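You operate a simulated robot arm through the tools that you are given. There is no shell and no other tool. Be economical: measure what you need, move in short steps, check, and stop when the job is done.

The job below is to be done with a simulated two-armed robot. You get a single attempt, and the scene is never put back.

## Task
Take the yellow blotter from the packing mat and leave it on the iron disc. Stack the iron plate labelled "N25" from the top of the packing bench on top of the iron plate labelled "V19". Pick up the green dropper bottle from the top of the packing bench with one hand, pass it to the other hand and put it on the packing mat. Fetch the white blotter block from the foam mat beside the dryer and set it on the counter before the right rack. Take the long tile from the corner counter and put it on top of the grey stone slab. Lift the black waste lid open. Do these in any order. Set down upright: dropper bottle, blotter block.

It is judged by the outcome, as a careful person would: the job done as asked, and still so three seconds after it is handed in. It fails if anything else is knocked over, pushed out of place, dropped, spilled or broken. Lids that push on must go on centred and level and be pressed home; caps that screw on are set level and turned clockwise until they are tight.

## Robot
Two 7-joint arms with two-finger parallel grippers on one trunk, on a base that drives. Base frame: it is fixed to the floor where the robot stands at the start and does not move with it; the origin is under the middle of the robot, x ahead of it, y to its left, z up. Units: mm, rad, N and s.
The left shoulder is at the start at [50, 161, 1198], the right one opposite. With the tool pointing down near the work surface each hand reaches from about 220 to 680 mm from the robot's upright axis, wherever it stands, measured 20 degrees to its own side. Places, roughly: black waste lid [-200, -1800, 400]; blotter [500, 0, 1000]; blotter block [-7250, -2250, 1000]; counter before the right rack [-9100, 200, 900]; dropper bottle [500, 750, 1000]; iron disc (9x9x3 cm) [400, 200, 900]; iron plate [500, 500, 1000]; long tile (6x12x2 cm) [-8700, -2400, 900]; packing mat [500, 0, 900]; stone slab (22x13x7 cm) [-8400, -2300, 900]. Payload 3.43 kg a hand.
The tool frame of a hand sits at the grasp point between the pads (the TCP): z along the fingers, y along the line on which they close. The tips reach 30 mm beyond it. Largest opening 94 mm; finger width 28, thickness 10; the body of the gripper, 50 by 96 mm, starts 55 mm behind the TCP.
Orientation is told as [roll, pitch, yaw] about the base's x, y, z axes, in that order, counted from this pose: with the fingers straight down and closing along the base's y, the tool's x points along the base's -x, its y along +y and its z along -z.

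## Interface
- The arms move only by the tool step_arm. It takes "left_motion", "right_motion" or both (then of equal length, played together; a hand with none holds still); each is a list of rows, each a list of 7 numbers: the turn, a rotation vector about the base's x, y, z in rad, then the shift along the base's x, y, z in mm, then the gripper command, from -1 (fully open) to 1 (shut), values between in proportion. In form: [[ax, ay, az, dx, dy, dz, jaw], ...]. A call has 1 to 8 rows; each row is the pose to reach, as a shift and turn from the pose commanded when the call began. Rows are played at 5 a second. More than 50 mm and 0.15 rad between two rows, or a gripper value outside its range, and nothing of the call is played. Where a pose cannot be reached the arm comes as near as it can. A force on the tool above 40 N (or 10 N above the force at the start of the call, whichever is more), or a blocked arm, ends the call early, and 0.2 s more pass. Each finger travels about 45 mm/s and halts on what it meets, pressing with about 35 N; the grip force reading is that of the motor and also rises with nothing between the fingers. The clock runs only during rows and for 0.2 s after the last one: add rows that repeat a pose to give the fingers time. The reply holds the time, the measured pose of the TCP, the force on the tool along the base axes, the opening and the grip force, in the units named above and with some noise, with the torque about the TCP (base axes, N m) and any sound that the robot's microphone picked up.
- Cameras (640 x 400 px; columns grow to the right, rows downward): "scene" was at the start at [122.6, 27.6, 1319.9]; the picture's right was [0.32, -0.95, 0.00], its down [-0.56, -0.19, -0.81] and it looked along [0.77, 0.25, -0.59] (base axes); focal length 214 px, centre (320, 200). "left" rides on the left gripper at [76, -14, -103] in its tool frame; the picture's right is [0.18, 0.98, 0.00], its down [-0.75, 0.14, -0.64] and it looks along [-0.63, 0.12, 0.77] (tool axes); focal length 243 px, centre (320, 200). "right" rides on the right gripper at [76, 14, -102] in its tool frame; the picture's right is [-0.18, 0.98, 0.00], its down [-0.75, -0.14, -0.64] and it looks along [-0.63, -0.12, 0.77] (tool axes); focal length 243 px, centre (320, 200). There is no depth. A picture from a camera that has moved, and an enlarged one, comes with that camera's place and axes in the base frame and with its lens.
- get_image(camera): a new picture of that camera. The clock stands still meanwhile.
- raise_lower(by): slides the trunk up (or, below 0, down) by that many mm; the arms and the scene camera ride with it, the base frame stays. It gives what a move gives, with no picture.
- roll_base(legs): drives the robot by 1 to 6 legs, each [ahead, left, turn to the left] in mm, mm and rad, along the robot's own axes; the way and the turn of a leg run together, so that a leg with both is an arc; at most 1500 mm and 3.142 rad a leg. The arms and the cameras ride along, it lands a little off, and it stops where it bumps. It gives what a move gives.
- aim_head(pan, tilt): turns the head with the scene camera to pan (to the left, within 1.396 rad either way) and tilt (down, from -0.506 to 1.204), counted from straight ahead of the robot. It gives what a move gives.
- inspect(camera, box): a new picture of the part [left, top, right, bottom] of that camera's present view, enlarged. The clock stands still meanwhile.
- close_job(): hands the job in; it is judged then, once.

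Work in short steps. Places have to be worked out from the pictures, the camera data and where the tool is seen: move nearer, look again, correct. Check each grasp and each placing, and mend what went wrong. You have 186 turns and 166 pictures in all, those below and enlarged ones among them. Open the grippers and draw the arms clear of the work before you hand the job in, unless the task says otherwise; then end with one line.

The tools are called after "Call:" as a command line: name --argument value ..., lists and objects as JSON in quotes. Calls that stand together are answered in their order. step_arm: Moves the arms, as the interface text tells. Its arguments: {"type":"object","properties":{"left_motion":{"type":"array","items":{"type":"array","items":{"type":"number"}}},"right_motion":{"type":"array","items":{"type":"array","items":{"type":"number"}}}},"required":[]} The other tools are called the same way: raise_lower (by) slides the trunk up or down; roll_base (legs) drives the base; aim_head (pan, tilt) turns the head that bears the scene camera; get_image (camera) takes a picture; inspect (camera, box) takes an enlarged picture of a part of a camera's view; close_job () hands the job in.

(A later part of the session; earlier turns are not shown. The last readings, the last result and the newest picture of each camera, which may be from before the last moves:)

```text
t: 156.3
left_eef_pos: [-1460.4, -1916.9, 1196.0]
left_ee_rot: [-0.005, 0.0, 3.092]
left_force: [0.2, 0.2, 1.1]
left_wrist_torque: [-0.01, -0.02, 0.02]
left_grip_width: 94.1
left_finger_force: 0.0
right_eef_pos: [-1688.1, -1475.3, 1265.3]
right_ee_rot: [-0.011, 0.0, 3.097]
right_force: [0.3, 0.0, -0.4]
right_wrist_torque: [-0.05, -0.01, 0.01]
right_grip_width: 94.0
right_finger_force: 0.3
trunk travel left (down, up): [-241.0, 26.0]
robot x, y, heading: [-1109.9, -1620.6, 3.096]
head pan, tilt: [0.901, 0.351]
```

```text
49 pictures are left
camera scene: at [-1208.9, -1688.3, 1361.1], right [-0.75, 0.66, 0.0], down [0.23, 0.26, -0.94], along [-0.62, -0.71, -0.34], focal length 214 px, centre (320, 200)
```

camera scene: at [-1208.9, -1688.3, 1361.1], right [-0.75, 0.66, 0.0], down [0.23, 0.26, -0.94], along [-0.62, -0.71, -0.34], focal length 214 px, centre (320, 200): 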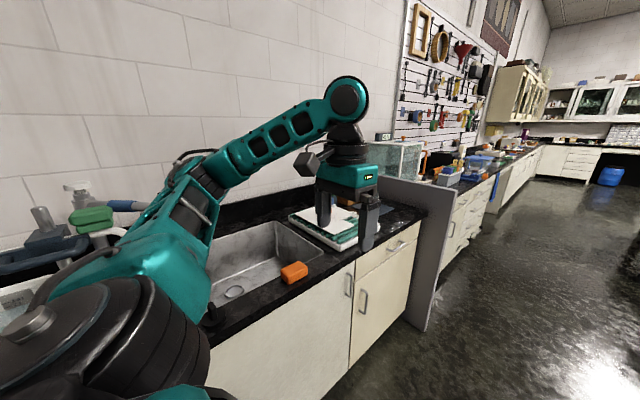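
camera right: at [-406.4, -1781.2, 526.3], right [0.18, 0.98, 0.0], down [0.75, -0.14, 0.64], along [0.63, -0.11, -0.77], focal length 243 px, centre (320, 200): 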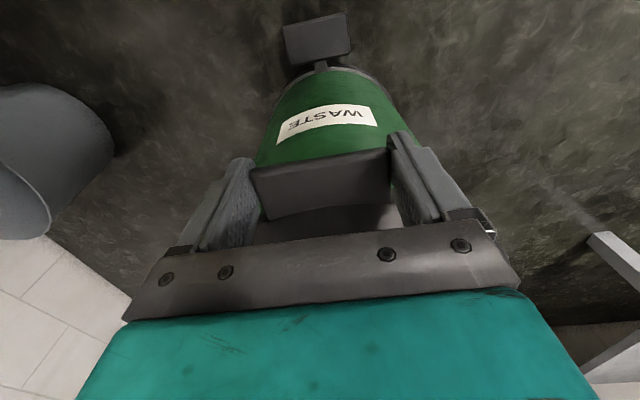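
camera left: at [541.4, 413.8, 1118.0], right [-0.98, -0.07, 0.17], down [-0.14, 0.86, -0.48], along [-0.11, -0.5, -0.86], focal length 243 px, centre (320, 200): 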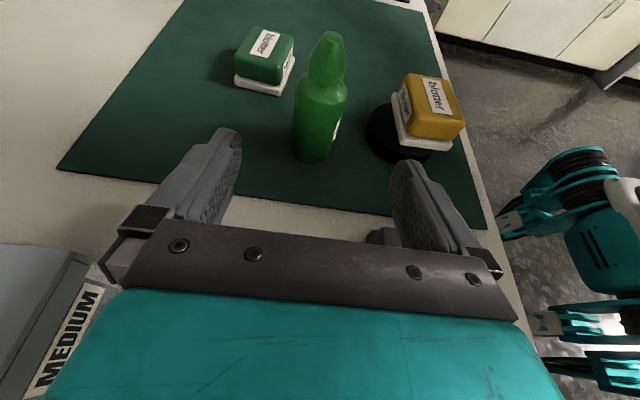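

The first leg was slightly too long; I resend with shorter legs.

Call:
roll_base --legs '[[1480, -120, 0.045], [1500, 0, 0], [1500, 0, 0], [1500, 0, 0]]'

Call:
get_image --camera "scene"

```text
t: 184.9
left_eef_pos: [-7462.5, -1456.8, 1195.8]
left_ee_rot: [-0.005, 0.001, 3.03]
left_force: [0.5, 0.2, -1.2]
left_wrist_torque: [0.0, 0.02, 0.0]
left_grip_width: 94.0
left_finger_force: 0.0
right_eef_pos: [-7661.2, -1000.3, 1264.9]
right_ee_rot: [-0.009, -0.001, 3.035]
right_force: [-0.3, -0.6, 0.5]
right_wrist_torque: [0.01, -0.01, 0.02]
right_grip_width: 94.0
right_finger_force: 0.0
trunk travel left (down, up): [-241.0, 26.0]
robot x, y, heading: [-7091.3, -1185.1, 3.031]
head pan, tilt: [0.901, 0.351]
```

```text
48 pictures are left
camera scene: at [-7196.8, -1244.0, 1361.1], right [-0.71, 0.7, 0.0], down [0.24, 0.24, -0.94], along [-0.66, -0.67, -0.34], focal length 214 px, centre (320, 200)
```

scene: 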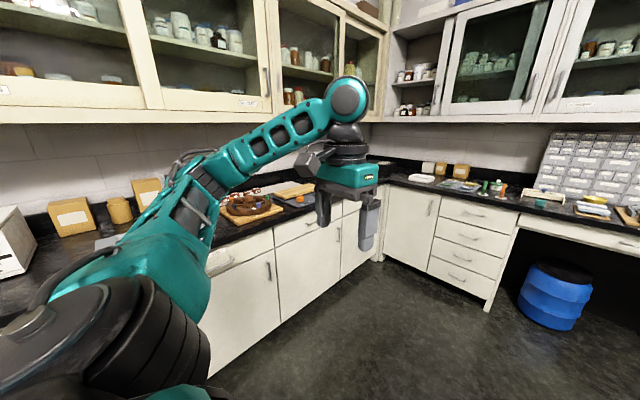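

I turn left to face the counter along -y and look for the dryer and foam mat.

Call:
roll_base --legs '[[0, 0, 1.68]]'

Call:
aim_head --pan -0.1 --tilt 0.45

Call:
get_image --camera "scene"

```text
t: 189.4
left_eef_pos: [-6767.3, -1512.0, 1195.7]
left_ee_rot: [-0.006, 0.0, -1.541]
left_force: [0.2, -0.9, 0.2]
left_wrist_torque: [0.02, -0.01, -0.03]
left_grip_width: 94.2
left_finger_force: 0.0
right_eef_pos: [-7190.4, -1772.5, 1265.2]
right_ee_rot: [-0.009, 0.0, -1.537]
right_force: [-0.2, 1.3, 0.2]
right_wrist_torque: [0.02, -0.01, 0.01]
right_grip_width: 94.3
right_finger_force: 0.0
trunk travel left (down, up): [-241.0, 26.0]
robot x, y, heading: [-7089.4, -1182.9, -1.541]
head pan, tilt: [0.901, 0.351]
```

```text
t: 190.7
left_eef_pos: [-6768.4, -1510.8, 1197.3]
left_ee_rot: [-0.005, 0.001, -1.542]
left_force: [0.6, -0.5, 0.6]
left_wrist_torque: [0.02, 0.02, -0.02]
left_grip_width: 94.1
left_finger_force: 0.1
right_eef_pos: [-7190.6, -1771.9, 1265.5]
right_ee_rot: [-0.012, 0.001, -1.535]
right_force: [0.2, 0.9, 0.3]
right_wrist_torque: [0.01, 0.01, 0.03]
right_grip_width: 93.9
right_finger_force: 0.0
trunk travel left (down, up): [-241.0, 26.0]
robot x, y, heading: [-7096.3, -1180.9, -1.536]
head pan, tilt: [-0.099, 0.45]
```

```text
47 pictures are left
camera scene: at [-7096.2, -1313.8, 1351.9], right [-1.0, 0.07, 0.0], down [0.03, 0.43, -0.9], along [-0.06, -0.9, -0.44], focal length 214 px, centre (320, 200)
```

scene: 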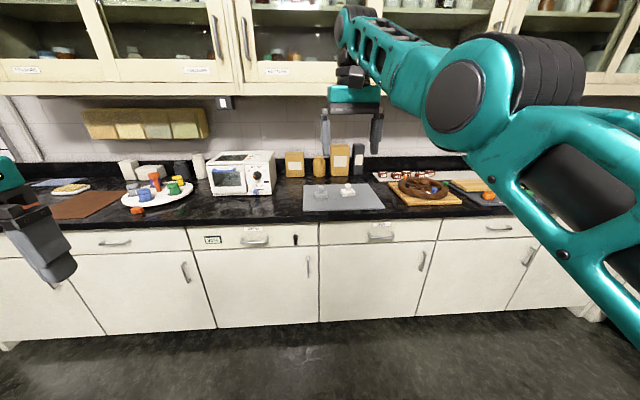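

The foam mat (grey) lies right of the white dryer with two small items on it. I zoom in.

Call:
inspect --camera "scene" --box '[290, 165, 400, 235]'

```text
5.71 times, centred on (345, 200) of scene
camera zoom: at [-7096.2, -1313.8, 1351.9], right [-1.0, 0.07, 0.0], down [0.03, 0.43, -0.9], along [-0.06, -0.9, -0.44], focal length 1226 px, centre (177, 200)
```

zoom: 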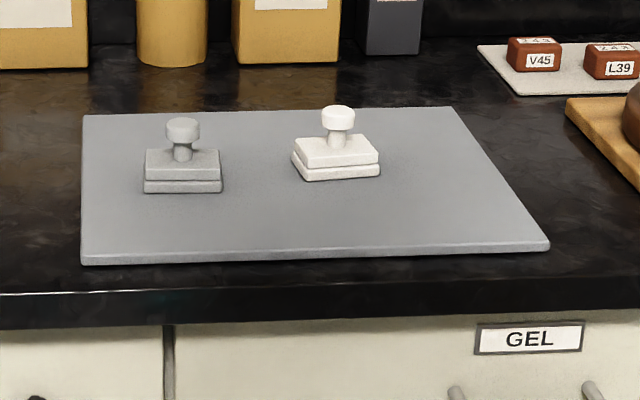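

The white block with a knob is at about [-7297, -2261], knob top ≈970. I first retract the right hand closer and lower, then drive up to the counter.

Call:
step_arm --right_motion '[[0, 0, 0, -10, 10, -35, -1], [0, 0, 0, -20, 45, -60, -1], [0, 0, 0, -30, 85, -75, -1], [0, 0, 0, -40, 125, -85, -1], [0, 0, 0, -50, 165, -90, -1], [0, 0, 0, -60, 205, -90, -1]]'

Call:
roll_base --legs '[[530, -65, -0.033]]'

Call:
get_image --camera "scene"

Call:
get_image --camera "right"

```text
t: 192.1
left_eef_pos: [-6767.9, -1511.4, 1196.2]
left_ee_rot: [-0.006, 0.0, -1.54]
left_force: [-0.3, 0.3, -0.3]
left_wrist_torque: [-0.02, -0.01, 0.01]
left_grip_width: 93.9
left_finger_force: 0.1
right_eef_pos: [-7216.4, -1790.6, 1235.2]
right_ee_rot: [-0.008, 0.003, -1.535]
right_force: [-1.3, -0.4, -0.7]
right_wrist_torque: [0.01, -0.05, 0.01]
right_grip_width: 93.9
right_finger_force: 0.1
right hand out of reach, approached as far as the arm can: row 1, 2, 3, 4, 5, 6
trunk travel left (down, up): [-241.0, 26.0]
robot x, y, heading: [-7092.9, -1185.6, -1.538]
head pan, tilt: [-0.099, 0.45]
```

```text
t: 195.2
left_eef_pos: [-6824.4, -2053.7, 1196.4]
left_ee_rot: [-0.007, 0.0, -1.557]
left_force: [-0.4, 0.1, -0.4]
left_wrist_torque: [0.03, -0.02, 0.02]
left_grip_width: 94.0
left_finger_force: 0.2
right_eef_pos: [-7277.4, -2326.1, 1235.4]
right_ee_rot: [-0.01, 0.002, -1.551]
right_force: [0.7, -0.2, 0.0]
right_wrist_torque: [0.02, 0.0, -0.01]
right_grip_width: 94.1
right_finger_force: 0.0
trunk travel left (down, up): [-241.0, 26.0]
robot x, y, heading: [-7145.1, -1721.9, -1.554]
head pan, tilt: [-0.099, 0.45]
```

```text
45 pictures are left
camera scene: at [-7149.7, -1852.5, 1351.8], right [-1.0, 0.08, 0.0], down [0.04, 0.43, -0.9], along [-0.07, -0.9, -0.44], focal length 214 px, centre (320, 200)
```

scene: 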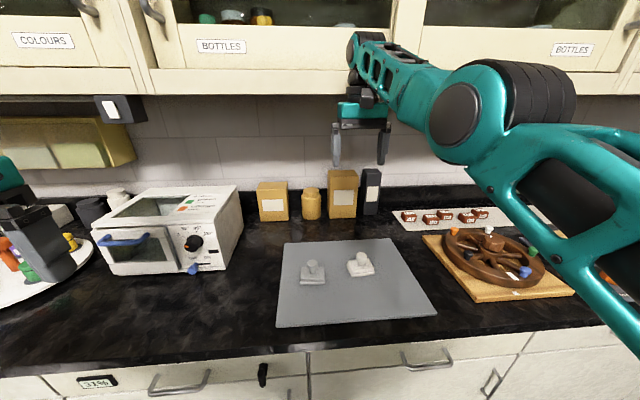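

```text
44 pictures are left
camera right: at [-7264.2, -2251.1, 1338.5], right [0.99, -0.16, -0.01], down [-0.12, -0.76, 0.64], along [-0.11, -0.63, -0.77], focal length 243 px, centre (320, 200)
```

right: 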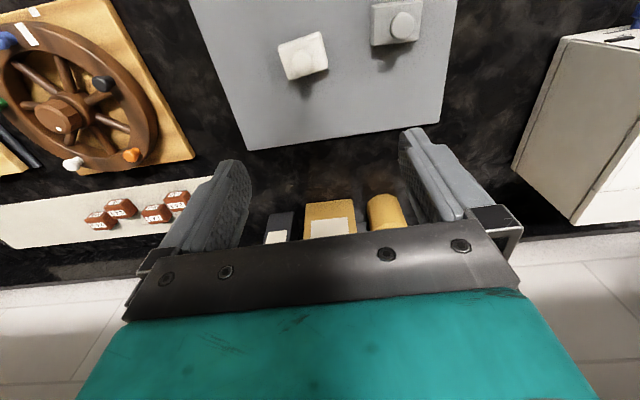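

The hand is already nearly above the block; knob at about [-7299, -2306], top ≈957. I lower the right hand in steps to z≈1045.

Call:
step_arm --right_motion '[[0, 0, 0, -5, 5, -40, -1], [0, 0, 0, -10, 10, -80, -1], [0, 0, 0, -16, 15, -120, -1], [0, 0, 0, -22, 20, -160, -1], [0, 0, 0, -22, 20, -190, -1]]'

Call:
get_image --camera "right"

```text
t: 196.4
left_eef_pos: [-6824.2, -2055.8, 1196.5]
left_ee_rot: [-0.003, 0.0, -1.558]
left_force: [0.0, 1.0, -0.8]
left_wrist_torque: [-0.01, 0.01, -0.02]
left_grip_width: 93.9
left_finger_force: 0.0
right_eef_pos: [-7293.7, -2368.2, 1052.3]
right_ee_rot: [-0.012, 0.004, -1.552]
right_force: [-0.5, -0.4, 0.8]
right_wrist_torque: [0.04, 0.03, 0.0]
right_grip_width: 93.9
right_finger_force: 0.1
right hand out of reach, approached as far as the arm can: row 1, 2, 3, 4, 5
trunk travel left (down, up): [-241.0, 26.0]
robot x, y, heading: [-7145.8, -1721.3, -1.552]
head pan, tilt: [-0.099, 0.45]
```

```text
43 pictures are left
camera right: at [-7279.9, -2291.7, 1154.6], right [0.99, -0.16, -0.01], down [-0.12, -0.76, 0.64], along [-0.11, -0.63, -0.77], focal length 243 px, centre (320, 200)
```

right: 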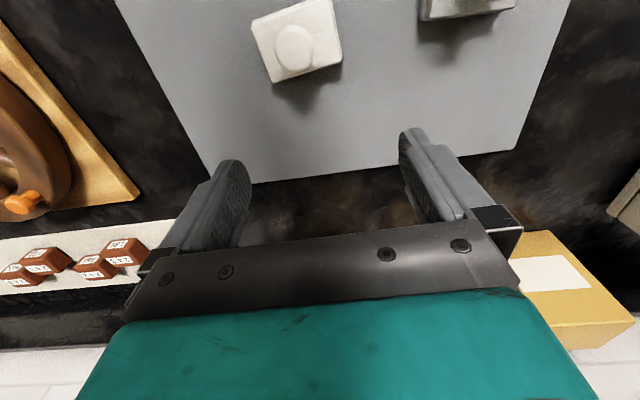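

The arm is stretched too far forward by ~58 mm and won't fold, so I use the base: back 58 mm, right 7 mm; then lower a bit more.

Call:
roll_base --legs '[[-58, -8, 0]]'

Call:
step_arm --right_motion '[[0, 0, 0, 0, 0, -20, -1], [0, 0, 0, 0, 0, -38, -1]]'

Call:
get_image --camera "right"

```text
t: 197.4
left_eef_pos: [-6834.2, -1997.1, 1196.7]
left_ee_rot: [-0.006, 0.001, -1.555]
left_force: [-0.4, 0.3, 0.4]
left_wrist_torque: [0.0, 0.04, 0.02]
left_grip_width: 93.9
left_finger_force: 0.0
right_eef_pos: [-7301.5, -2310.2, 1053.5]
right_ee_rot: [-0.011, 0.001, -1.551]
right_force: [-0.7, 0.4, -0.2]
right_wrist_torque: [-0.02, -0.01, 0.0]
right_grip_width: 94.0
right_finger_force: 0.1
trunk travel left (down, up): [-241.0, 26.0]
robot x, y, heading: [-7153.0, -1665.8, -1.555]
head pan, tilt: [-0.099, 0.45]
```

```text
t: 198.0
left_eef_pos: [-6833.2, -1997.4, 1196.9]
left_ee_rot: [-0.005, 0.001, -1.556]
left_force: [0.2, 0.2, 0.4]
left_wrist_torque: [0.03, 0.01, 0.0]
left_grip_width: 94.3
left_finger_force: 0.1
right_eef_pos: [-7299.9, -2310.5, 1013.5]
right_ee_rot: [-0.011, 0.006, -1.552]
right_force: [-0.3, -0.4, 0.4]
right_wrist_torque: [-0.02, 0.01, 0.04]
right_grip_width: 94.1
right_finger_force: 0.1
trunk travel left (down, up): [-241.0, 26.0]
robot x, y, heading: [-7150.7, -1665.7, -1.556]
head pan, tilt: [-0.099, 0.45]
```

```text
42 pictures are left
camera right: at [-7287.0, -2235.7, 1117.0], right [0.99, -0.16, -0.01], down [-0.12, -0.76, 0.64], along [-0.11, -0.63, -0.77], focal length 243 px, centre (320, 200)
```

right: 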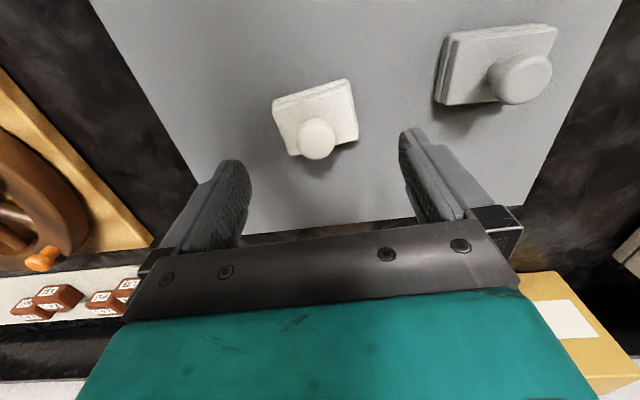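

Knob at [-7302, -2310]. I lower to z≈968 and close on the knob.

Call:
step_arm --right_motion '[[0, 0, 0, -2, 0, -22, -1], [0, 0, 0, -2, 0, -45, -1], [0, 0, 0, -2, 0, -45, 0], [0, 0, 0, -2, 0, -45, 0.8], [0, 0, 0, -2, 0, -45, 1], [0, 0, 0, -2, 0, -45, 1], [0, 0, 0, -2, 0, -45, 1]]'

Call:
get_image --camera "right"

```text
t: 199.6
left_eef_pos: [-6833.5, -1998.3, 1195.5]
left_ee_rot: [-0.006, 0.0, -1.558]
left_force: [-0.4, -0.4, -0.7]
left_wrist_torque: [-0.01, 0.03, 0.01]
left_grip_width: 94.0
left_finger_force: 0.0
right_eef_pos: [-7303.4, -2308.8, 967.9]
right_ee_rot: [-0.011, 0.003, -1.551]
right_force: [-1.4, -0.5, 0.1]
right_wrist_torque: [-0.01, 0.07, 0.04]
right_grip_width: 27.9
right_finger_force: 33.9
trunk travel left (down, up): [-241.0, 26.0]
robot x, y, heading: [-7152.5, -1659.8, -1.55]
head pan, tilt: [-0.099, 0.45]
```

```text
41 pictures are left
camera right: at [-7290.1, -2234.3, 1071.3], right [0.99, -0.17, -0.01], down [-0.12, -0.76, 0.64], along [-0.11, -0.63, -0.77], focal length 243 px, centre (320, 200)
```

right: 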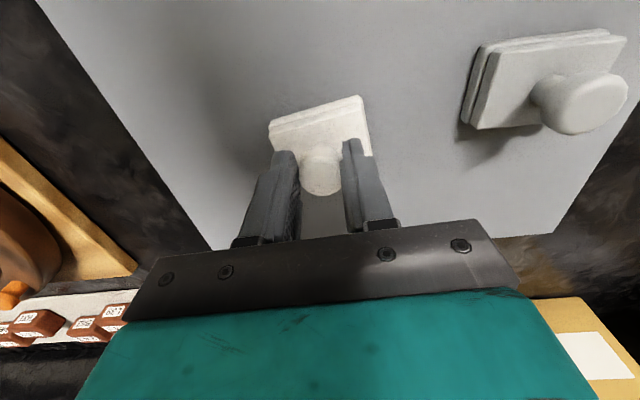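

Knob gripped at 28 mm. I lift the block 150 mm.

Call:
step_arm --right_motion '[[0, 0, 0, 0, 0, 20, 1], [0, 0, 0, 0, 0, 60, 1], [0, 0, 0, 0, 0, 100, 1], [0, 0, 0, 0, 0, 150, 1]]'

Call:
roll_base --legs '[[-450, 0, -0.02]]'

Call:
aim_head --pan -1.0 --tilt 0.4

Call:
get_image --camera "scene"

```text
t: 200.6
left_eef_pos: [-6832.8, -1997.8, 1196.6]
left_ee_rot: [-0.006, -0.001, -1.557]
left_force: [0.3, -0.7, -0.4]
left_wrist_torque: [0.0, 0.01, -0.03]
left_grip_width: 93.7
left_finger_force: 0.0
right_eef_pos: [-7303.9, -2304.6, 1115.0]
right_ee_rot: [-0.011, 0.005, -1.551]
right_force: [0.7, -0.6, -0.9]
right_wrist_torque: [-0.01, 0.02, 0.03]
right_grip_width: 28.1
right_finger_force: 35.6
right hand out of reach, approached as far as the arm can: row 3, 4
trunk travel left (down, up): [-241.0, 26.0]
robot x, y, heading: [-7154.3, -1666.2, -1.552]
head pan, tilt: [-0.099, 0.45]
```

```text
t: 203.3
left_eef_pos: [-6844.8, -1562.1, 1196.1]
left_ee_rot: [-0.005, -0.001, -1.588]
left_force: [-0.4, 0.9, 0.5]
left_wrist_torque: [0.01, 0.05, 0.02]
left_grip_width: 94.2
left_finger_force: 0.1
right_eef_pos: [-7324.2, -1854.7, 1115.6]
right_ee_rot: [-0.011, 0.004, -1.584]
right_force: [-1.5, -0.3, 0.0]
right_wrist_torque: [-0.01, -0.01, 0.01]
right_grip_width: 27.9
right_finger_force: 35.0
trunk travel left (down, up): [-241.0, 26.0]
robot x, y, heading: [-7153.4, -1221.5, -1.589]
head pan, tilt: [-0.099, 0.45]
```

```text
t: 204.5
left_eef_pos: [-6843.3, -1564.5, 1196.2]
left_ee_rot: [-0.004, 0.0, -1.59]
left_force: [0.1, 0.2, 0.3]
left_wrist_torque: [-0.01, -0.02, 0.0]
left_grip_width: 94.0
left_finger_force: 0.1
right_eef_pos: [-7324.7, -1853.7, 1114.1]
right_ee_rot: [-0.009, 0.004, -1.583]
right_force: [0.4, -0.6, -0.8]
right_wrist_torque: [0.04, 0.0, 0.01]
right_grip_width: 28.1
right_finger_force: 35.1
trunk travel left (down, up): [-241.0, 26.0]
robot x, y, heading: [-7150.1, -1218.2, -1.585]
head pan, tilt: [-1.0, 0.4]
```

```text
40 pictures are left
camera scene: at [-7231.3, -1308.3, 1356.5], right [-0.53, 0.85, 0.0], down [0.33, 0.21, -0.92], along [-0.78, -0.49, -0.39], focal length 214 px, centre (320, 200)
```

scene: 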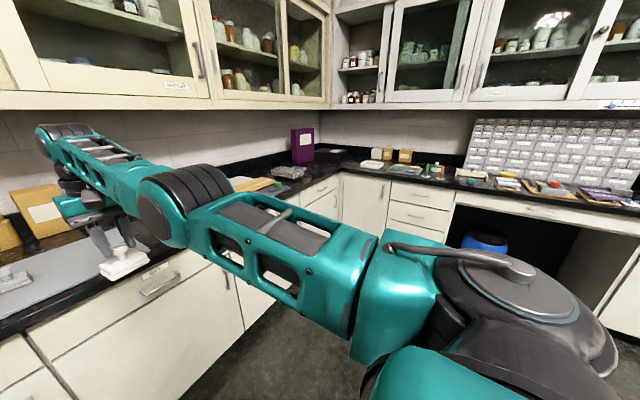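

Block held. I turn right to face the -x wall where the racks are, and look.

Call:
roll_base --legs '[[0, 0, -1.55]]'

Call:
aim_head --pan -0.5 --tilt 0.25

Call:
get_image --camera "scene"

```text
t: 208.7
left_eef_pos: [-7494.6, -1530.1, 1196.9]
left_ee_rot: [-0.006, 0.001, 3.134]
left_force: [0.3, -1.2, -0.9]
left_wrist_torque: [-0.01, -0.02, -0.03]
left_grip_width: 94.2
left_finger_force: 0.0
right_eef_pos: [-7788.8, -1051.8, 1114.4]
right_ee_rot: [-0.011, 0.004, 3.136]
right_force: [0.0, 0.1, -0.7]
right_wrist_torque: [-0.02, -0.03, 0.04]
right_grip_width: 27.8
right_finger_force: 34.8
trunk travel left (down, up): [-241.0, 26.0]
robot x, y, heading: [-7151.3, -1223.2, 3.135]
head pan, tilt: [-1.0, 0.4]
```

```text
t: 209.6
left_eef_pos: [-7493.2, -1530.6, 1195.8]
left_ee_rot: [-0.006, 0.0, 3.133]
left_force: [0.4, -0.4, 0.1]
left_wrist_torque: [0.01, 0.02, -0.05]
left_grip_width: 94.0
left_finger_force: 0.1
right_eef_pos: [-7789.8, -1053.2, 1112.8]
right_ee_rot: [-0.009, 0.004, 3.138]
right_force: [0.4, 0.3, -0.5]
right_wrist_torque: [-0.01, -0.01, 0.04]
right_grip_width: 27.8
right_finger_force: 34.7
trunk travel left (down, up): [-241.0, 26.0]
robot x, y, heading: [-7153.6, -1225.0, 3.136]
head pan, tilt: [-0.499, 0.25]
```

```text
39 pictures are left
camera scene: at [-7273.8, -1173.8, 1370.5], right [0.48, 0.87, 0.0], down [0.22, -0.12, -0.97], along [-0.85, 0.47, -0.25], focal length 214 px, centre (320, 200)
```

scene: 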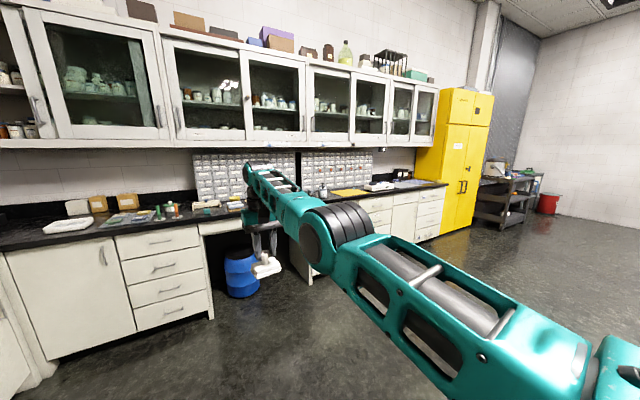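

The right rack is visible around y≈200. I sidestep right and move ahead to about [-8150, 30] for a closer look.

Call:
roll_base --legs '[[0, -1250, 0], [950, 0, 0]]'

Call:
aim_head --pan -0.15 --tilt 0.5

Call:
get_image --camera "scene"

```text
t: 220.3
left_eef_pos: [-8426.3, -318.2, 1195.1]
left_ee_rot: [-0.004, 0.0, -3.141]
left_force: [-0.1, -0.3, -0.5]
left_wrist_torque: [-0.04, 0.01, -0.01]
left_grip_width: 94.1
left_finger_force: 0.1
right_eef_pos: [-8727.0, 157.7, 1114.4]
right_ee_rot: [-0.01, 0.003, -3.135]
right_force: [-0.6, 0.0, -2.1]
right_wrist_torque: [-0.03, -0.01, -0.02]
right_grip_width: 27.5
right_finger_force: 34.9
trunk travel left (down, up): [-241.0, 26.0]
robot x, y, heading: [-8089.4, -7.9, -3.137]
head pan, tilt: [-0.499, 0.25]
```

```text
t: 221.1
left_eef_pos: [-8427.1, -318.8, 1196.0]
left_ee_rot: [-0.003, -0.001, -3.142]
left_force: [0.1, 0.2, 0.5]
left_wrist_torque: [-0.05, -0.02, -0.01]
left_grip_width: 93.9
left_finger_force: 0.1
right_eef_pos: [-8726.6, 157.3, 1112.6]
right_ee_rot: [-0.01, 0.003, -3.135]
right_force: [-0.4, 0.9, 0.4]
right_wrist_torque: [0.0, -0.02, 0.0]
right_grip_width: 27.2
right_finger_force: 34.0
trunk travel left (down, up): [-241.0, 26.0]
robot x, y, heading: [-8089.2, -4.4, -3.134]
head pan, tilt: [-0.15, 0.499]
```

```text
38 pictures are left
camera scene: at [-8218.3, 8.7, 1347.5], right [0.15, 0.99, 0.0], down [0.47, -0.07, -0.88], along [-0.87, 0.13, -0.48], focal length 214 px, centre (320, 200)
```

scene: 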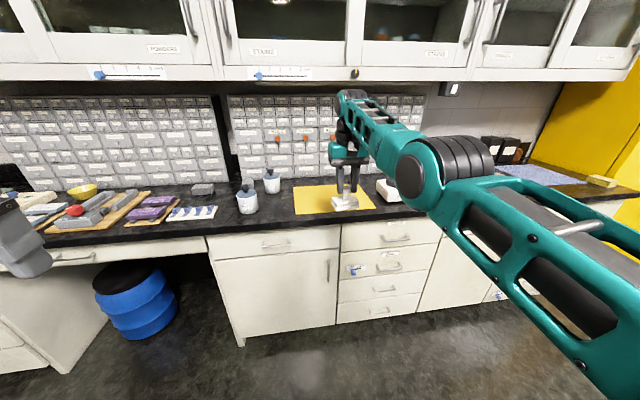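

I zoom on the counter before the right rack to choose a free spot.

Call:
inspect --camera "scene" --box '[200, 150, 440, 250]'

```text
2.67 times, centred on (320, 200) of scene
camera zoom: at [-8218.3, 8.7, 1347.5], right [0.15, 0.99, 0.0], down [0.47, -0.07, -0.88], along [-0.87, 0.13, -0.48], focal length 572 px, centre (320, 200)
```

zoom: 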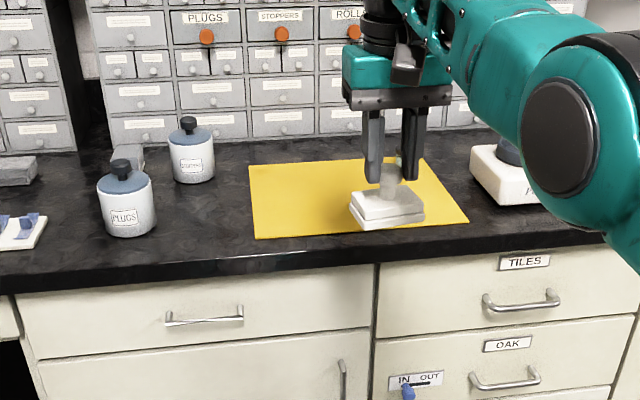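

A bare spot lies between the PLUGS jar and the yellow pad, around [-8965, -53]. I position the base so the held block comes over it.

Call:
roll_base --legs '[[0, 210, 0], [236, 0, -0.006]]'

Call:
get_image --camera "right"

Call:
get_image --camera "scene"

```text
t: 224.1
left_eef_pos: [-8668.5, -529.5, 1196.5]
left_ee_rot: [-0.005, 0.001, 3.127]
left_force: [-0.3, 0.0, 0.4]
left_wrist_torque: [0.0, -0.02, -0.01]
left_grip_width: 94.2
left_finger_force: 0.1
right_eef_pos: [-8960.9, -49.9, 1114.0]
right_ee_rot: [-0.01, 0.003, 3.133]
right_force: [0.2, 1.6, -0.8]
right_wrist_torque: [-0.04, 0.01, -0.01]
right_grip_width: 27.8
right_finger_force: 35.0
trunk travel left (down, up): [-241.0, 26.0]
robot x, y, heading: [-8319.1, -219.7, 3.131]
head pan, tilt: [-0.15, 0.499]
```

```text
36 pictures are left
camera right: at [-8885.2, -67.0, 1217.1], right [-0.19, -0.98, -0.01], down [-0.76, 0.14, 0.64], along [-0.63, 0.13, -0.77], focal length 243 px, centre (320, 200)
```

right: 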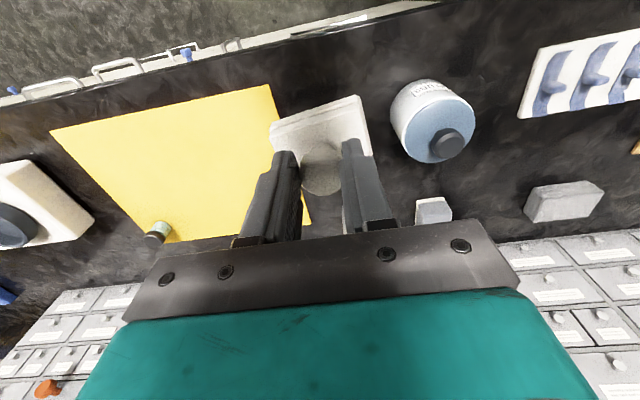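

```text
35 pictures are left
camera scene: at [-8454.5, -206.1, 1347.3], right [0.16, 0.99, 0.0], down [0.47, -0.08, -0.88], along [-0.87, 0.14, -0.48], focal length 214 px, centre (320, 200)
```

scene: 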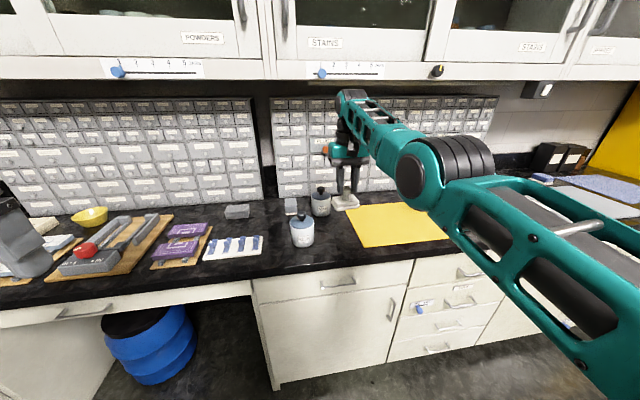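

The spot is clear on both sides. I lower the block to just above the counter.

Call:
step_arm --right_motion '[[0, 0, 0, 0, -2, -40, 1], [0, 0, 0, 0, -2, -80, 1], [0, 0, 0, 0, -2, -115, 1], [0, 0, 0, 0, -2, -135, 1]]'

Call:
step_arm --right_motion '[[0, 0, 0, 0, 0, -4, 1], [0, 0, 0, 0, 0, -8, 1], [0, 0, 0, 0, 0, -12, 1], [0, 0, 0, 0, 0, -16, 1], [0, 0, 0, 0, 0, -19, 1]]'

Call:
inspect --camera "scene" --box '[270, 150, 430, 260]'

```text
t: 225.1
left_eef_pos: [-8667.6, -529.2, 1196.8]
left_ee_rot: [-0.005, 0.001, 3.128]
left_force: [-0.2, 0.1, 0.7]
left_wrist_torque: [0.01, -0.01, 0.02]
left_grip_width: 94.1
left_finger_force: 0.1
right_eef_pos: [-8959.6, -50.5, 977.6]
right_ee_rot: [-0.012, 0.003, 3.134]
right_force: [1.0, 0.1, 0.3]
right_wrist_torque: [0.02, 0.0, -0.01]
right_grip_width: 27.6
right_finger_force: 34.6
trunk travel left (down, up): [-241.0, 26.0]
robot x, y, heading: [-8320.1, -222.3, 3.125]
head pan, tilt: [-0.15, 0.499]
```

```text
t: 226.3
left_eef_pos: [-8667.0, -529.7, 1195.4]
left_ee_rot: [-0.005, 0.0, 3.127]
left_force: [0.2, -0.6, 0.7]
left_wrist_torque: [0.01, -0.02, -0.01]
left_grip_width: 94.0
left_finger_force: 0.1
right_eef_pos: [-8958.6, -52.9, 959.4]
right_ee_rot: [-0.01, 0.003, 3.133]
right_force: [-0.1, -0.2, -0.9]
right_wrist_torque: [-0.05, -0.04, 0.02]
right_grip_width: 27.4
right_finger_force: 35.0
trunk travel left (down, up): [-241.0, 26.0]
robot x, y, heading: [-8321.9, -219.9, 3.129]
head pan, tilt: [-0.15, 0.499]
```

```text
3.64 times, centred on (350, 205) of scene
camera zoom: at [-8453.8, -206.1, 1347.4], right [0.16, 0.99, 0.0], down [0.47, -0.08, -0.88], along [-0.87, 0.14, -0.48], focal length 780 px, centre (211, 182)
```

zoom: 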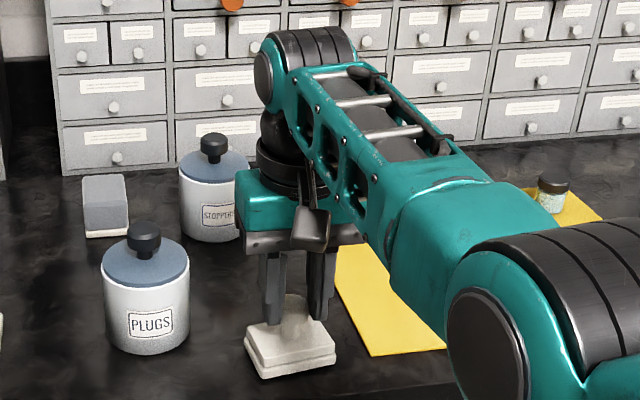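

Still just above the counter; I go on down in small steps.

Call:
step_arm --right_motion '[[0, 0, 0, 0, 0, -3, 1], [0, 0, 0, 0, 0, -6, 1], [0, 0, 0, 0, 0, -9, 1], [0, 0, 0, 0, 0, -12, 1], [0, 0, 0, 0, 0, -15, 1]]'

```text
t: 227.5
left_eef_pos: [-8664.9, -530.9, 1196.7]
left_ee_rot: [-0.005, -0.002, 3.128]
left_force: [0.0, 0.8, -0.3]
left_wrist_torque: [0.02, -0.04, -0.01]
left_grip_width: 93.7
left_finger_force: 0.0
right_eef_pos: [-8958.9, -53.0, 949.0]
right_ee_rot: [-0.01, -0.007, 3.135]
right_force: [2.2, 2.8, 24.5]
right_wrist_torque: [0.1, 0.25, -0.02]
right_grip_width: 28.8
right_finger_force: 35.3
trunk travel left (down, up): [-241.0, 26.0]
robot x, y, heading: [-8324.3, -218.9, 3.127]
head pan, tilt: [-0.15, 0.499]
```

Contact at 24 N. I ease off, open moderately, and rise straight up.

Call:
step_arm --right_motion '[[0, 0, 0, 0, 0, 3, 1], [0, 0, 0, 0, 0, 3, 0.3], [0, 0, 0, 0, 0, 3, -0.3], [0, 0, 0, 0, 0, 3, -0.3], [0, 0, 0, 0, 0, 30, -0.3], [0, 0, 0, 0, 0, 70, -0.3], [0, 0, 0, 0, 0, 115, -0.3], [0, 0, 0, 0, 0, 150, -0.3]]'

Call:
inspect --camera "scene" --box '[270, 150, 430, 260]'

```text
t: 229.3
left_eef_pos: [-8666.8, -530.5, 1196.7]
left_ee_rot: [-0.006, -0.001, 3.127]
left_force: [-0.6, 0.2, 0.1]
left_wrist_torque: [0.03, 0.0, 0.0]
left_grip_width: 93.9
left_finger_force: 0.1
right_eef_pos: [-8957.8, -49.7, 1096.1]
right_ee_rot: [-0.01, 0.004, 3.132]
right_force: [-0.5, 0.6, 0.4]
right_wrist_torque: [-0.02, 0.0, 0.0]
right_grip_width: 61.3
right_finger_force: 0.0
trunk travel left (down, up): [-241.0, 26.0]
robot x, y, heading: [-8322.2, -218.4, 3.13]
head pan, tilt: [-0.15, 0.499]
```

```text
3.64 times, centred on (350, 205) of scene
camera zoom: at [-8453.4, -206.3, 1347.4], right [0.16, 0.99, 0.0], down [0.47, -0.08, -0.88], along [-0.87, 0.14, -0.48], focal length 780 px, centre (211, 182)
```

zoom: 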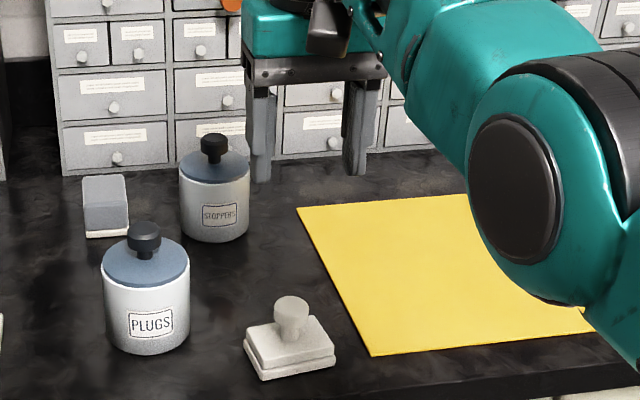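

The block stands upright on the bare counter. Next the tile: I back off, turn to face -y, and drive toward the corner counter.

Call:
roll_base --legs '[[-350, 0, 0], [0, 0, 1.58], [1150, 0, 0], [0, -400, 0]]'

Call:
aim_head --pan -0.25 --tilt 0.5

Call:
get_image --camera "scene"

```text
t: 242.9
left_eef_pos: [-8086.6, -1692.3, 1195.7]
left_ee_rot: [-0.005, -0.001, -1.611]
left_force: [0.0, 0.5, 0.0]
left_wrist_torque: [0.0, 0.01, -0.02]
left_grip_width: 94.2
left_finger_force: 0.1
right_eef_pos: [-8572.4, -1970.7, 1096.5]
right_ee_rot: [-0.01, 0.004, -1.606]
right_force: [-0.3, 0.4, 0.0]
right_wrist_torque: [0.03, -0.01, -0.01]
right_grip_width: 61.0
right_finger_force: 0.0
trunk travel left (down, up): [-241.0, 26.0]
robot x, y, heading: [-8386.5, -1340.8, -1.612]
head pan, tilt: [-0.15, 0.499]
```

```text
t: 243.6
left_eef_pos: [-8085.6, -1692.0, 1196.4]
left_ee_rot: [-0.004, -0.001, -1.611]
left_force: [0.0, 0.6, 0.5]
left_wrist_torque: [-0.02, 0.02, 0.02]
left_grip_width: 94.0
left_finger_force: 0.0
right_eef_pos: [-8572.9, -1971.0, 1094.5]
right_ee_rot: [-0.01, 0.003, -1.606]
right_force: [-0.2, -0.3, 0.5]
right_wrist_torque: [0.01, 0.07, 0.02]
right_grip_width: 61.1
right_finger_force: 0.1
trunk travel left (down, up): [-241.0, 26.0]
robot x, y, heading: [-8388.1, -1342.3, -1.611]
head pan, tilt: [-0.25, 0.499]
```

```text
32 pictures are left
camera scene: at [-8413.1, -1468.3, 1347.4], right [-0.96, 0.28, 0.0], down [0.14, 0.46, -0.88], along [-0.25, -0.84, -0.48], focal length 214 px, centre (320, 200)
```

scene: 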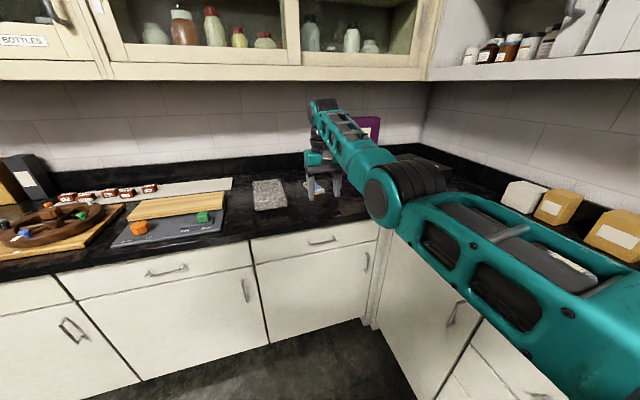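

The grey slab is at (270,194); the tile seems behind the hand. I zoom in.

Call:
inspect --camera "scene" --box '[235, 150, 395, 250]'

Call:
get_image --camera "right"

```text
4.00 times, centred on (315, 200) of scene
camera zoom: at [-8413.1, -1468.3, 1347.4], right [-0.96, 0.28, 0.0], down [0.14, 0.46, -0.88], along [-0.25, -0.84, -0.48], focal length 858 px, centre (340, 200)
```

zoom: 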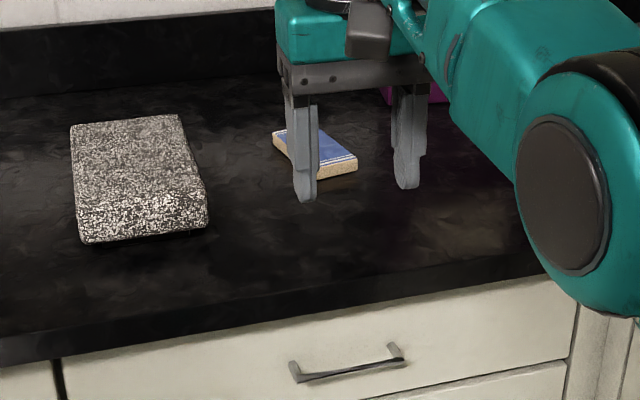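

```text
30 pictures are left
camera right: at [-8555.5, -1896.9, 1198.6], right [0.98, -0.22, -0.01], down [-0.16, -0.75, 0.64], along [-0.15, -0.62, -0.77], focal length 243 px, centre (320, 200)
```

right: 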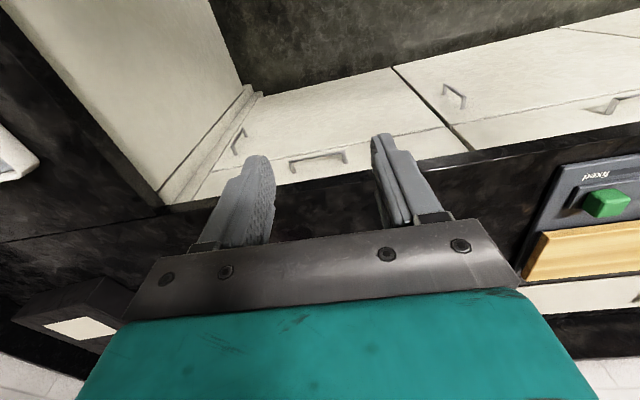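

Tile centre is about [-8640, -2335], long axis nearly along y; the slab is centred near [-8436, -2289], long axis along y. I square the heading and drive so the right hand comes over the tile.

Call:
roll_base --legs '[[0, 0, 0.04], [350, -92, 0]]'

Call:
get_image --camera "right"

Call:
get_image --camera "scene"

```text
t: 246.2
left_eef_pos: [-8163.9, -2023.3, 1195.9]
left_ee_rot: [-0.004, 0.0, -1.567]
left_force: [0.1, 0.2, 0.3]
left_wrist_torque: [-0.01, 0.0, 0.01]
left_grip_width: 93.9
left_finger_force: 0.1
right_eef_pos: [-8638.2, -2324.7, 1094.0]
right_ee_rot: [-0.011, 0.002, -1.563]
right_force: [-0.3, 0.6, -0.3]
right_wrist_torque: [0.03, -0.01, -0.01]
right_grip_width: 60.9
right_finger_force: 0.0
trunk travel left (down, up): [-241.0, 26.0]
robot x, y, heading: [-8477.8, -1683.5, -1.561]
head pan, tilt: [-0.25, 0.499]
```

```text
29 pictures are left
camera right: at [-8624.4, -2249.1, 1198.3], right [0.98, -0.18, -0.01], down [-0.13, -0.76, 0.64], along [-0.12, -0.63, -0.77], focal length 243 px, centre (320, 200)
```

right: 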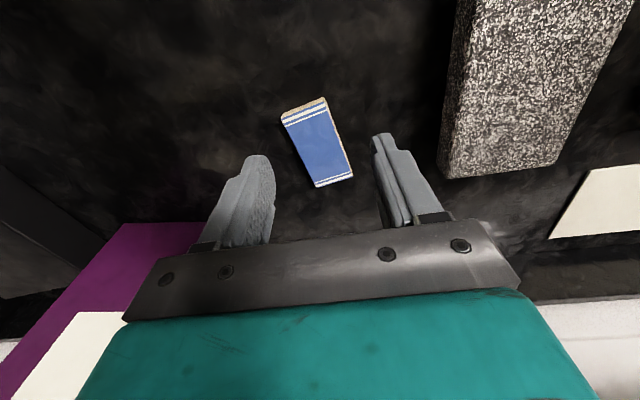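

```text
28 pictures are left
camera scene: at [-8500.7, -1814.8, 1347.3], right [-0.97, 0.24, 0.0], down [0.12, 0.47, -0.88], along [-0.21, -0.85, -0.48], focal length 214 px, centre (320, 200)
```

scene: 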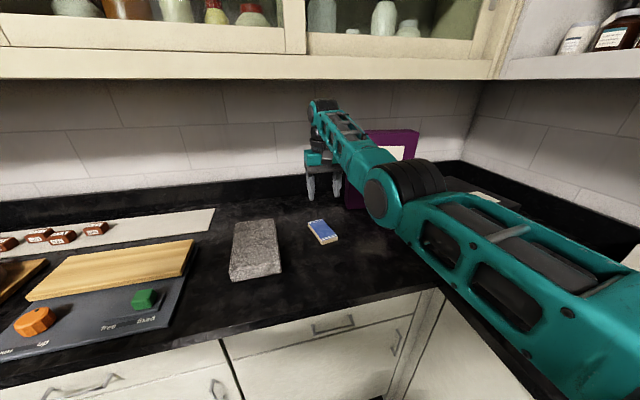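

The tile is really lower and farther: about [-8657, -2415], top ≈875, yaw +0.18. I drive ahead 75 mm, right 18 mm, then turn the hand +0.18 and lower to z≈975.

Call:
roll_base --legs '[[75, -18, -0.01]]'

Call:
step_arm --right_motion '[[0, 0, 0.05, 0, 0, -30, -0.5], [0, 0, 0.1, 0, 0, -60, -1], [0, 0, 0.15, 0, 0, -90, -1], [0, 0, 0.18, 0, -5, -120, -1]]'

Call:
get_image --camera "right"

```text
t: 247.3
left_eef_pos: [-8184.7, -2101.5, 1196.7]
left_ee_rot: [-0.006, 0.002, -1.579]
left_force: [-0.3, 0.2, -0.6]
left_wrist_torque: [0.03, 0.0, -0.03]
left_grip_width: 93.9
left_finger_force: 0.1
right_eef_pos: [-8662.3, -2397.2, 1093.4]
right_ee_rot: [-0.011, 0.004, -1.571]
right_force: [0.0, -0.9, 0.3]
right_wrist_torque: [0.0, 0.01, 0.02]
right_grip_width: 61.2
right_finger_force: 0.1
trunk travel left (down, up): [-241.0, 26.0]
robot x, y, heading: [-8496.5, -1760.8, -1.575]
head pan, tilt: [-0.25, 0.499]
```

```text
t: 248.3
left_eef_pos: [-8184.0, -2101.2, 1196.6]
left_ee_rot: [-0.005, -0.001, -1.576]
left_force: [0.2, 0.2, -0.4]
left_wrist_torque: [0.02, -0.01, 0.03]
left_grip_width: 94.1
left_finger_force: 0.1
right_eef_pos: [-8662.8, -2401.9, 976.5]
right_ee_rot: [-0.01, 0.001, -1.39]
right_force: [0.0, -0.7, -0.1]
right_wrist_torque: [0.03, -0.01, 0.01]
right_grip_width: 94.1
right_finger_force: 0.0
trunk travel left (down, up): [-241.0, 26.0]
robot x, y, heading: [-8494.5, -1759.3, -1.573]
head pan, tilt: [-0.25, 0.499]
```

```text
27 pictures are left
camera right: at [-8662.4, -2325.0, 1079.5], right [1.0, -0.01, -0.01], down [0.0, -0.77, 0.64], along [-0.01, -0.64, -0.77], focal length 243 px, centre (320, 200)
```

right: 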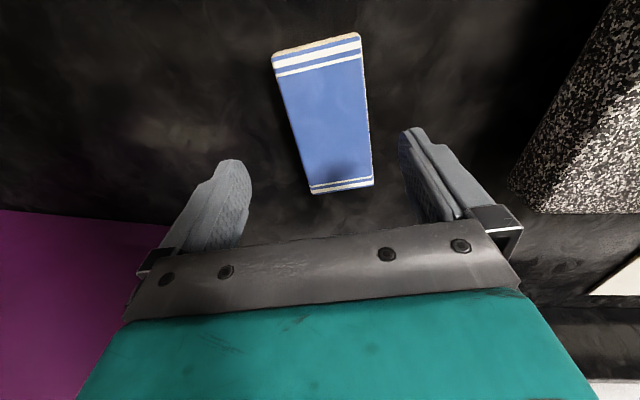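

Using the known 60×120 size, the tile top is at z≈889 and its centre [-8655, -2408], yaw error 0.02. I correct, lower to z≈908, and close.

Call:
step_arm --right_motion '[[0, 0, 0.02, 8, -6, -30, -1], [0, 0, 0.023, 8, -6, -55, -1], [0, 0, 0.023, 8, -6, -68, -1], [0, 0, 0.023, 8, -6, -68, -0.2], [0, 0, 0.023, 8, -6, -68, 0.5], [0, 0, 0.023, 8, -6, -68, 0.8], [0, 0, 0.023, 8, -6, -68, 0.8]]'

Call:
get_image --camera "right"

```text
t: 249.9
left_eef_pos: [-8185.9, -2101.3, 1195.5]
left_ee_rot: [-0.006, 0.001, -1.579]
left_force: [0.3, -0.2, -0.5]
left_wrist_torque: [-0.01, 0.02, 0.0]
left_grip_width: 94.0
left_finger_force: 0.0
right_eef_pos: [-8655.7, -2392.8, 913.0]
right_ee_rot: [-0.01, 0.005, -1.366]
right_force: [-1.1, -0.1, -0.6]
right_wrist_torque: [0.07, 0.01, 0.03]
right_grip_width: 59.3
right_finger_force: 35.5
right hand out of reach, approached as far as the arm can: row 1, 2, 3, 4, 5, 6, 7
trunk travel left (down, up): [-241.0, 26.0]
robot x, y, heading: [-8495.2, -1760.0, -1.573]
head pan, tilt: [-0.25, 0.499]
```

```text
26 pictures are left
camera right: at [-8657.6, -2317.7, 1016.2], right [1.0, 0.02, -0.01], down [0.02, -0.77, 0.64], along [0.0, -0.64, -0.77], focal length 243 px, centre (320, 200)
```

right: 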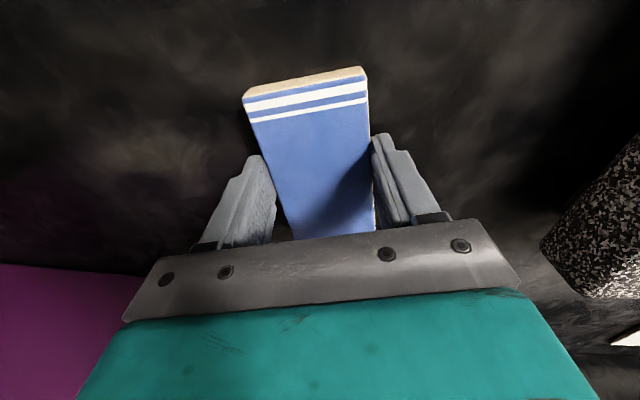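

Gripped, but shallow and 15 mm short of centre because of reach. I open, drive 15 mm forward, lower the trunk 7 mm, and grip again.

Call:
step_arm --right_motion '[[0, 0, 0, 0, 0, 0, 0], [0, 0, 0, 0, 0, 0, -1], [0, 0, 0, 0, 0, 0, -1], [0, 0, 0, 0, 0, 0, -1]]'

Call:
roll_base --legs '[[16, 0, 0]]'

Call:
raise_lower --by -7

Call:
step_arm --right_motion '[[0, 0, 0, 0, 0, 0, 0], [0, 0, 0, 0, 0, 0, 0.6], [0, 0, 0, 0, 0, 0, 0.8], [0, 0, 0, 0, 0, 0, 0.8], [0, 0, 0, 0, 0, 0, 0.8]]'

Call:
get_image --camera "right"

```text
t: 250.9
left_eef_pos: [-8184.0, -2100.3, 1195.4]
left_ee_rot: [-0.005, -0.001, -1.577]
left_force: [-0.2, -0.3, 0.2]
left_wrist_torque: [0.01, -0.01, -0.01]
left_grip_width: 94.0
left_finger_force: 0.1
right_eef_pos: [-8656.8, -2393.8, 912.9]
right_ee_rot: [-0.01, 0.001, -1.367]
right_force: [0.3, 1.0, -0.1]
right_wrist_torque: [0.0, -0.03, 0.01]
right_grip_width: 93.5
right_finger_force: 0.1
trunk travel left (down, up): [-241.0, 26.0]
robot x, y, heading: [-8496.6, -1759.2, -1.572]
head pan, tilt: [-0.25, 0.499]
```

```text
t: 251.7
left_eef_pos: [-8184.6, -2116.4, 1195.5]
left_ee_rot: [-0.005, 0.003, -1.577]
left_force: [-0.2, 0.0, -0.6]
left_wrist_torque: [0.01, -0.03, 0.02]
left_grip_width: 94.2
left_finger_force: 0.1
right_eef_pos: [-8655.9, -2410.8, 911.8]
right_ee_rot: [-0.01, 0.004, -1.368]
right_force: [0.4, -0.5, 0.1]
right_wrist_torque: [0.0, 0.04, 0.05]
right_grip_width: 93.9
right_finger_force: 0.0
trunk travel left (down, up): [-241.0, 26.0]
robot x, y, heading: [-8498.3, -1778.2, -1.575]
head pan, tilt: [-0.25, 0.499]
```

```text
t: 252.2
left_eef_pos: [-8184.6, -2114.9, 1190.3]
left_ee_rot: [-0.004, -0.002, -1.578]
left_force: [0.0, -0.2, -0.4]
left_wrist_torque: [0.02, 0.01, 0.0]
left_grip_width: 93.9
left_finger_force: 0.0
right_eef_pos: [-8656.1, -2408.8, 910.7]
right_ee_rot: [-0.01, -0.004, -1.369]
right_force: [-1.7, 5.3, 18.6]
right_wrist_torque: [0.61, -0.89, 0.34]
right_grip_width: 93.2
right_finger_force: 0.1
trunk travel left (down, up): [-234.0, 33.0]
robot x, y, heading: [-8494.1, -1775.8, -1.574]
head pan, tilt: [-0.25, 0.499]
```

```text
t: 253.4
left_eef_pos: [-8182.9, -2114.0, 1190.0]
left_ee_rot: [-0.006, -0.002, -1.578]
left_force: [-0.3, 0.5, 0.3]
left_wrist_torque: [0.01, 0.02, 0.02]
left_grip_width: 93.9
left_finger_force: 0.1
right_eef_pos: [-8652.8, -2410.2, 909.8]
right_ee_rot: [-0.008, -0.006, -1.367]
right_force: [14.7, 2.4, 24.1]
right_wrist_torque: [0.57, -1.3, -0.26]
right_grip_width: 59.7
right_finger_force: 34.9
trunk travel left (down, up): [-234.0, 33.0]
robot x, y, heading: [-8496.4, -1776.6, -1.576]
head pan, tilt: [-0.25, 0.499]
```

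```text
25 pictures are left
camera right: at [-8654.4, -2332.4, 1012.9], right [1.0, 0.02, -0.01], down [0.02, -0.76, 0.65], along [0.01, -0.65, -0.76], focal length 243 px, centre (320, 200)
```

right: 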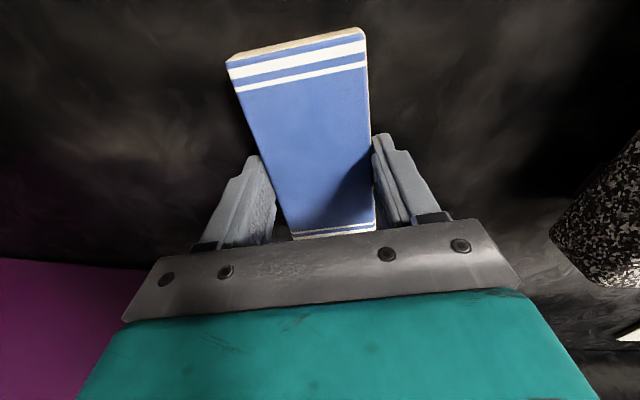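

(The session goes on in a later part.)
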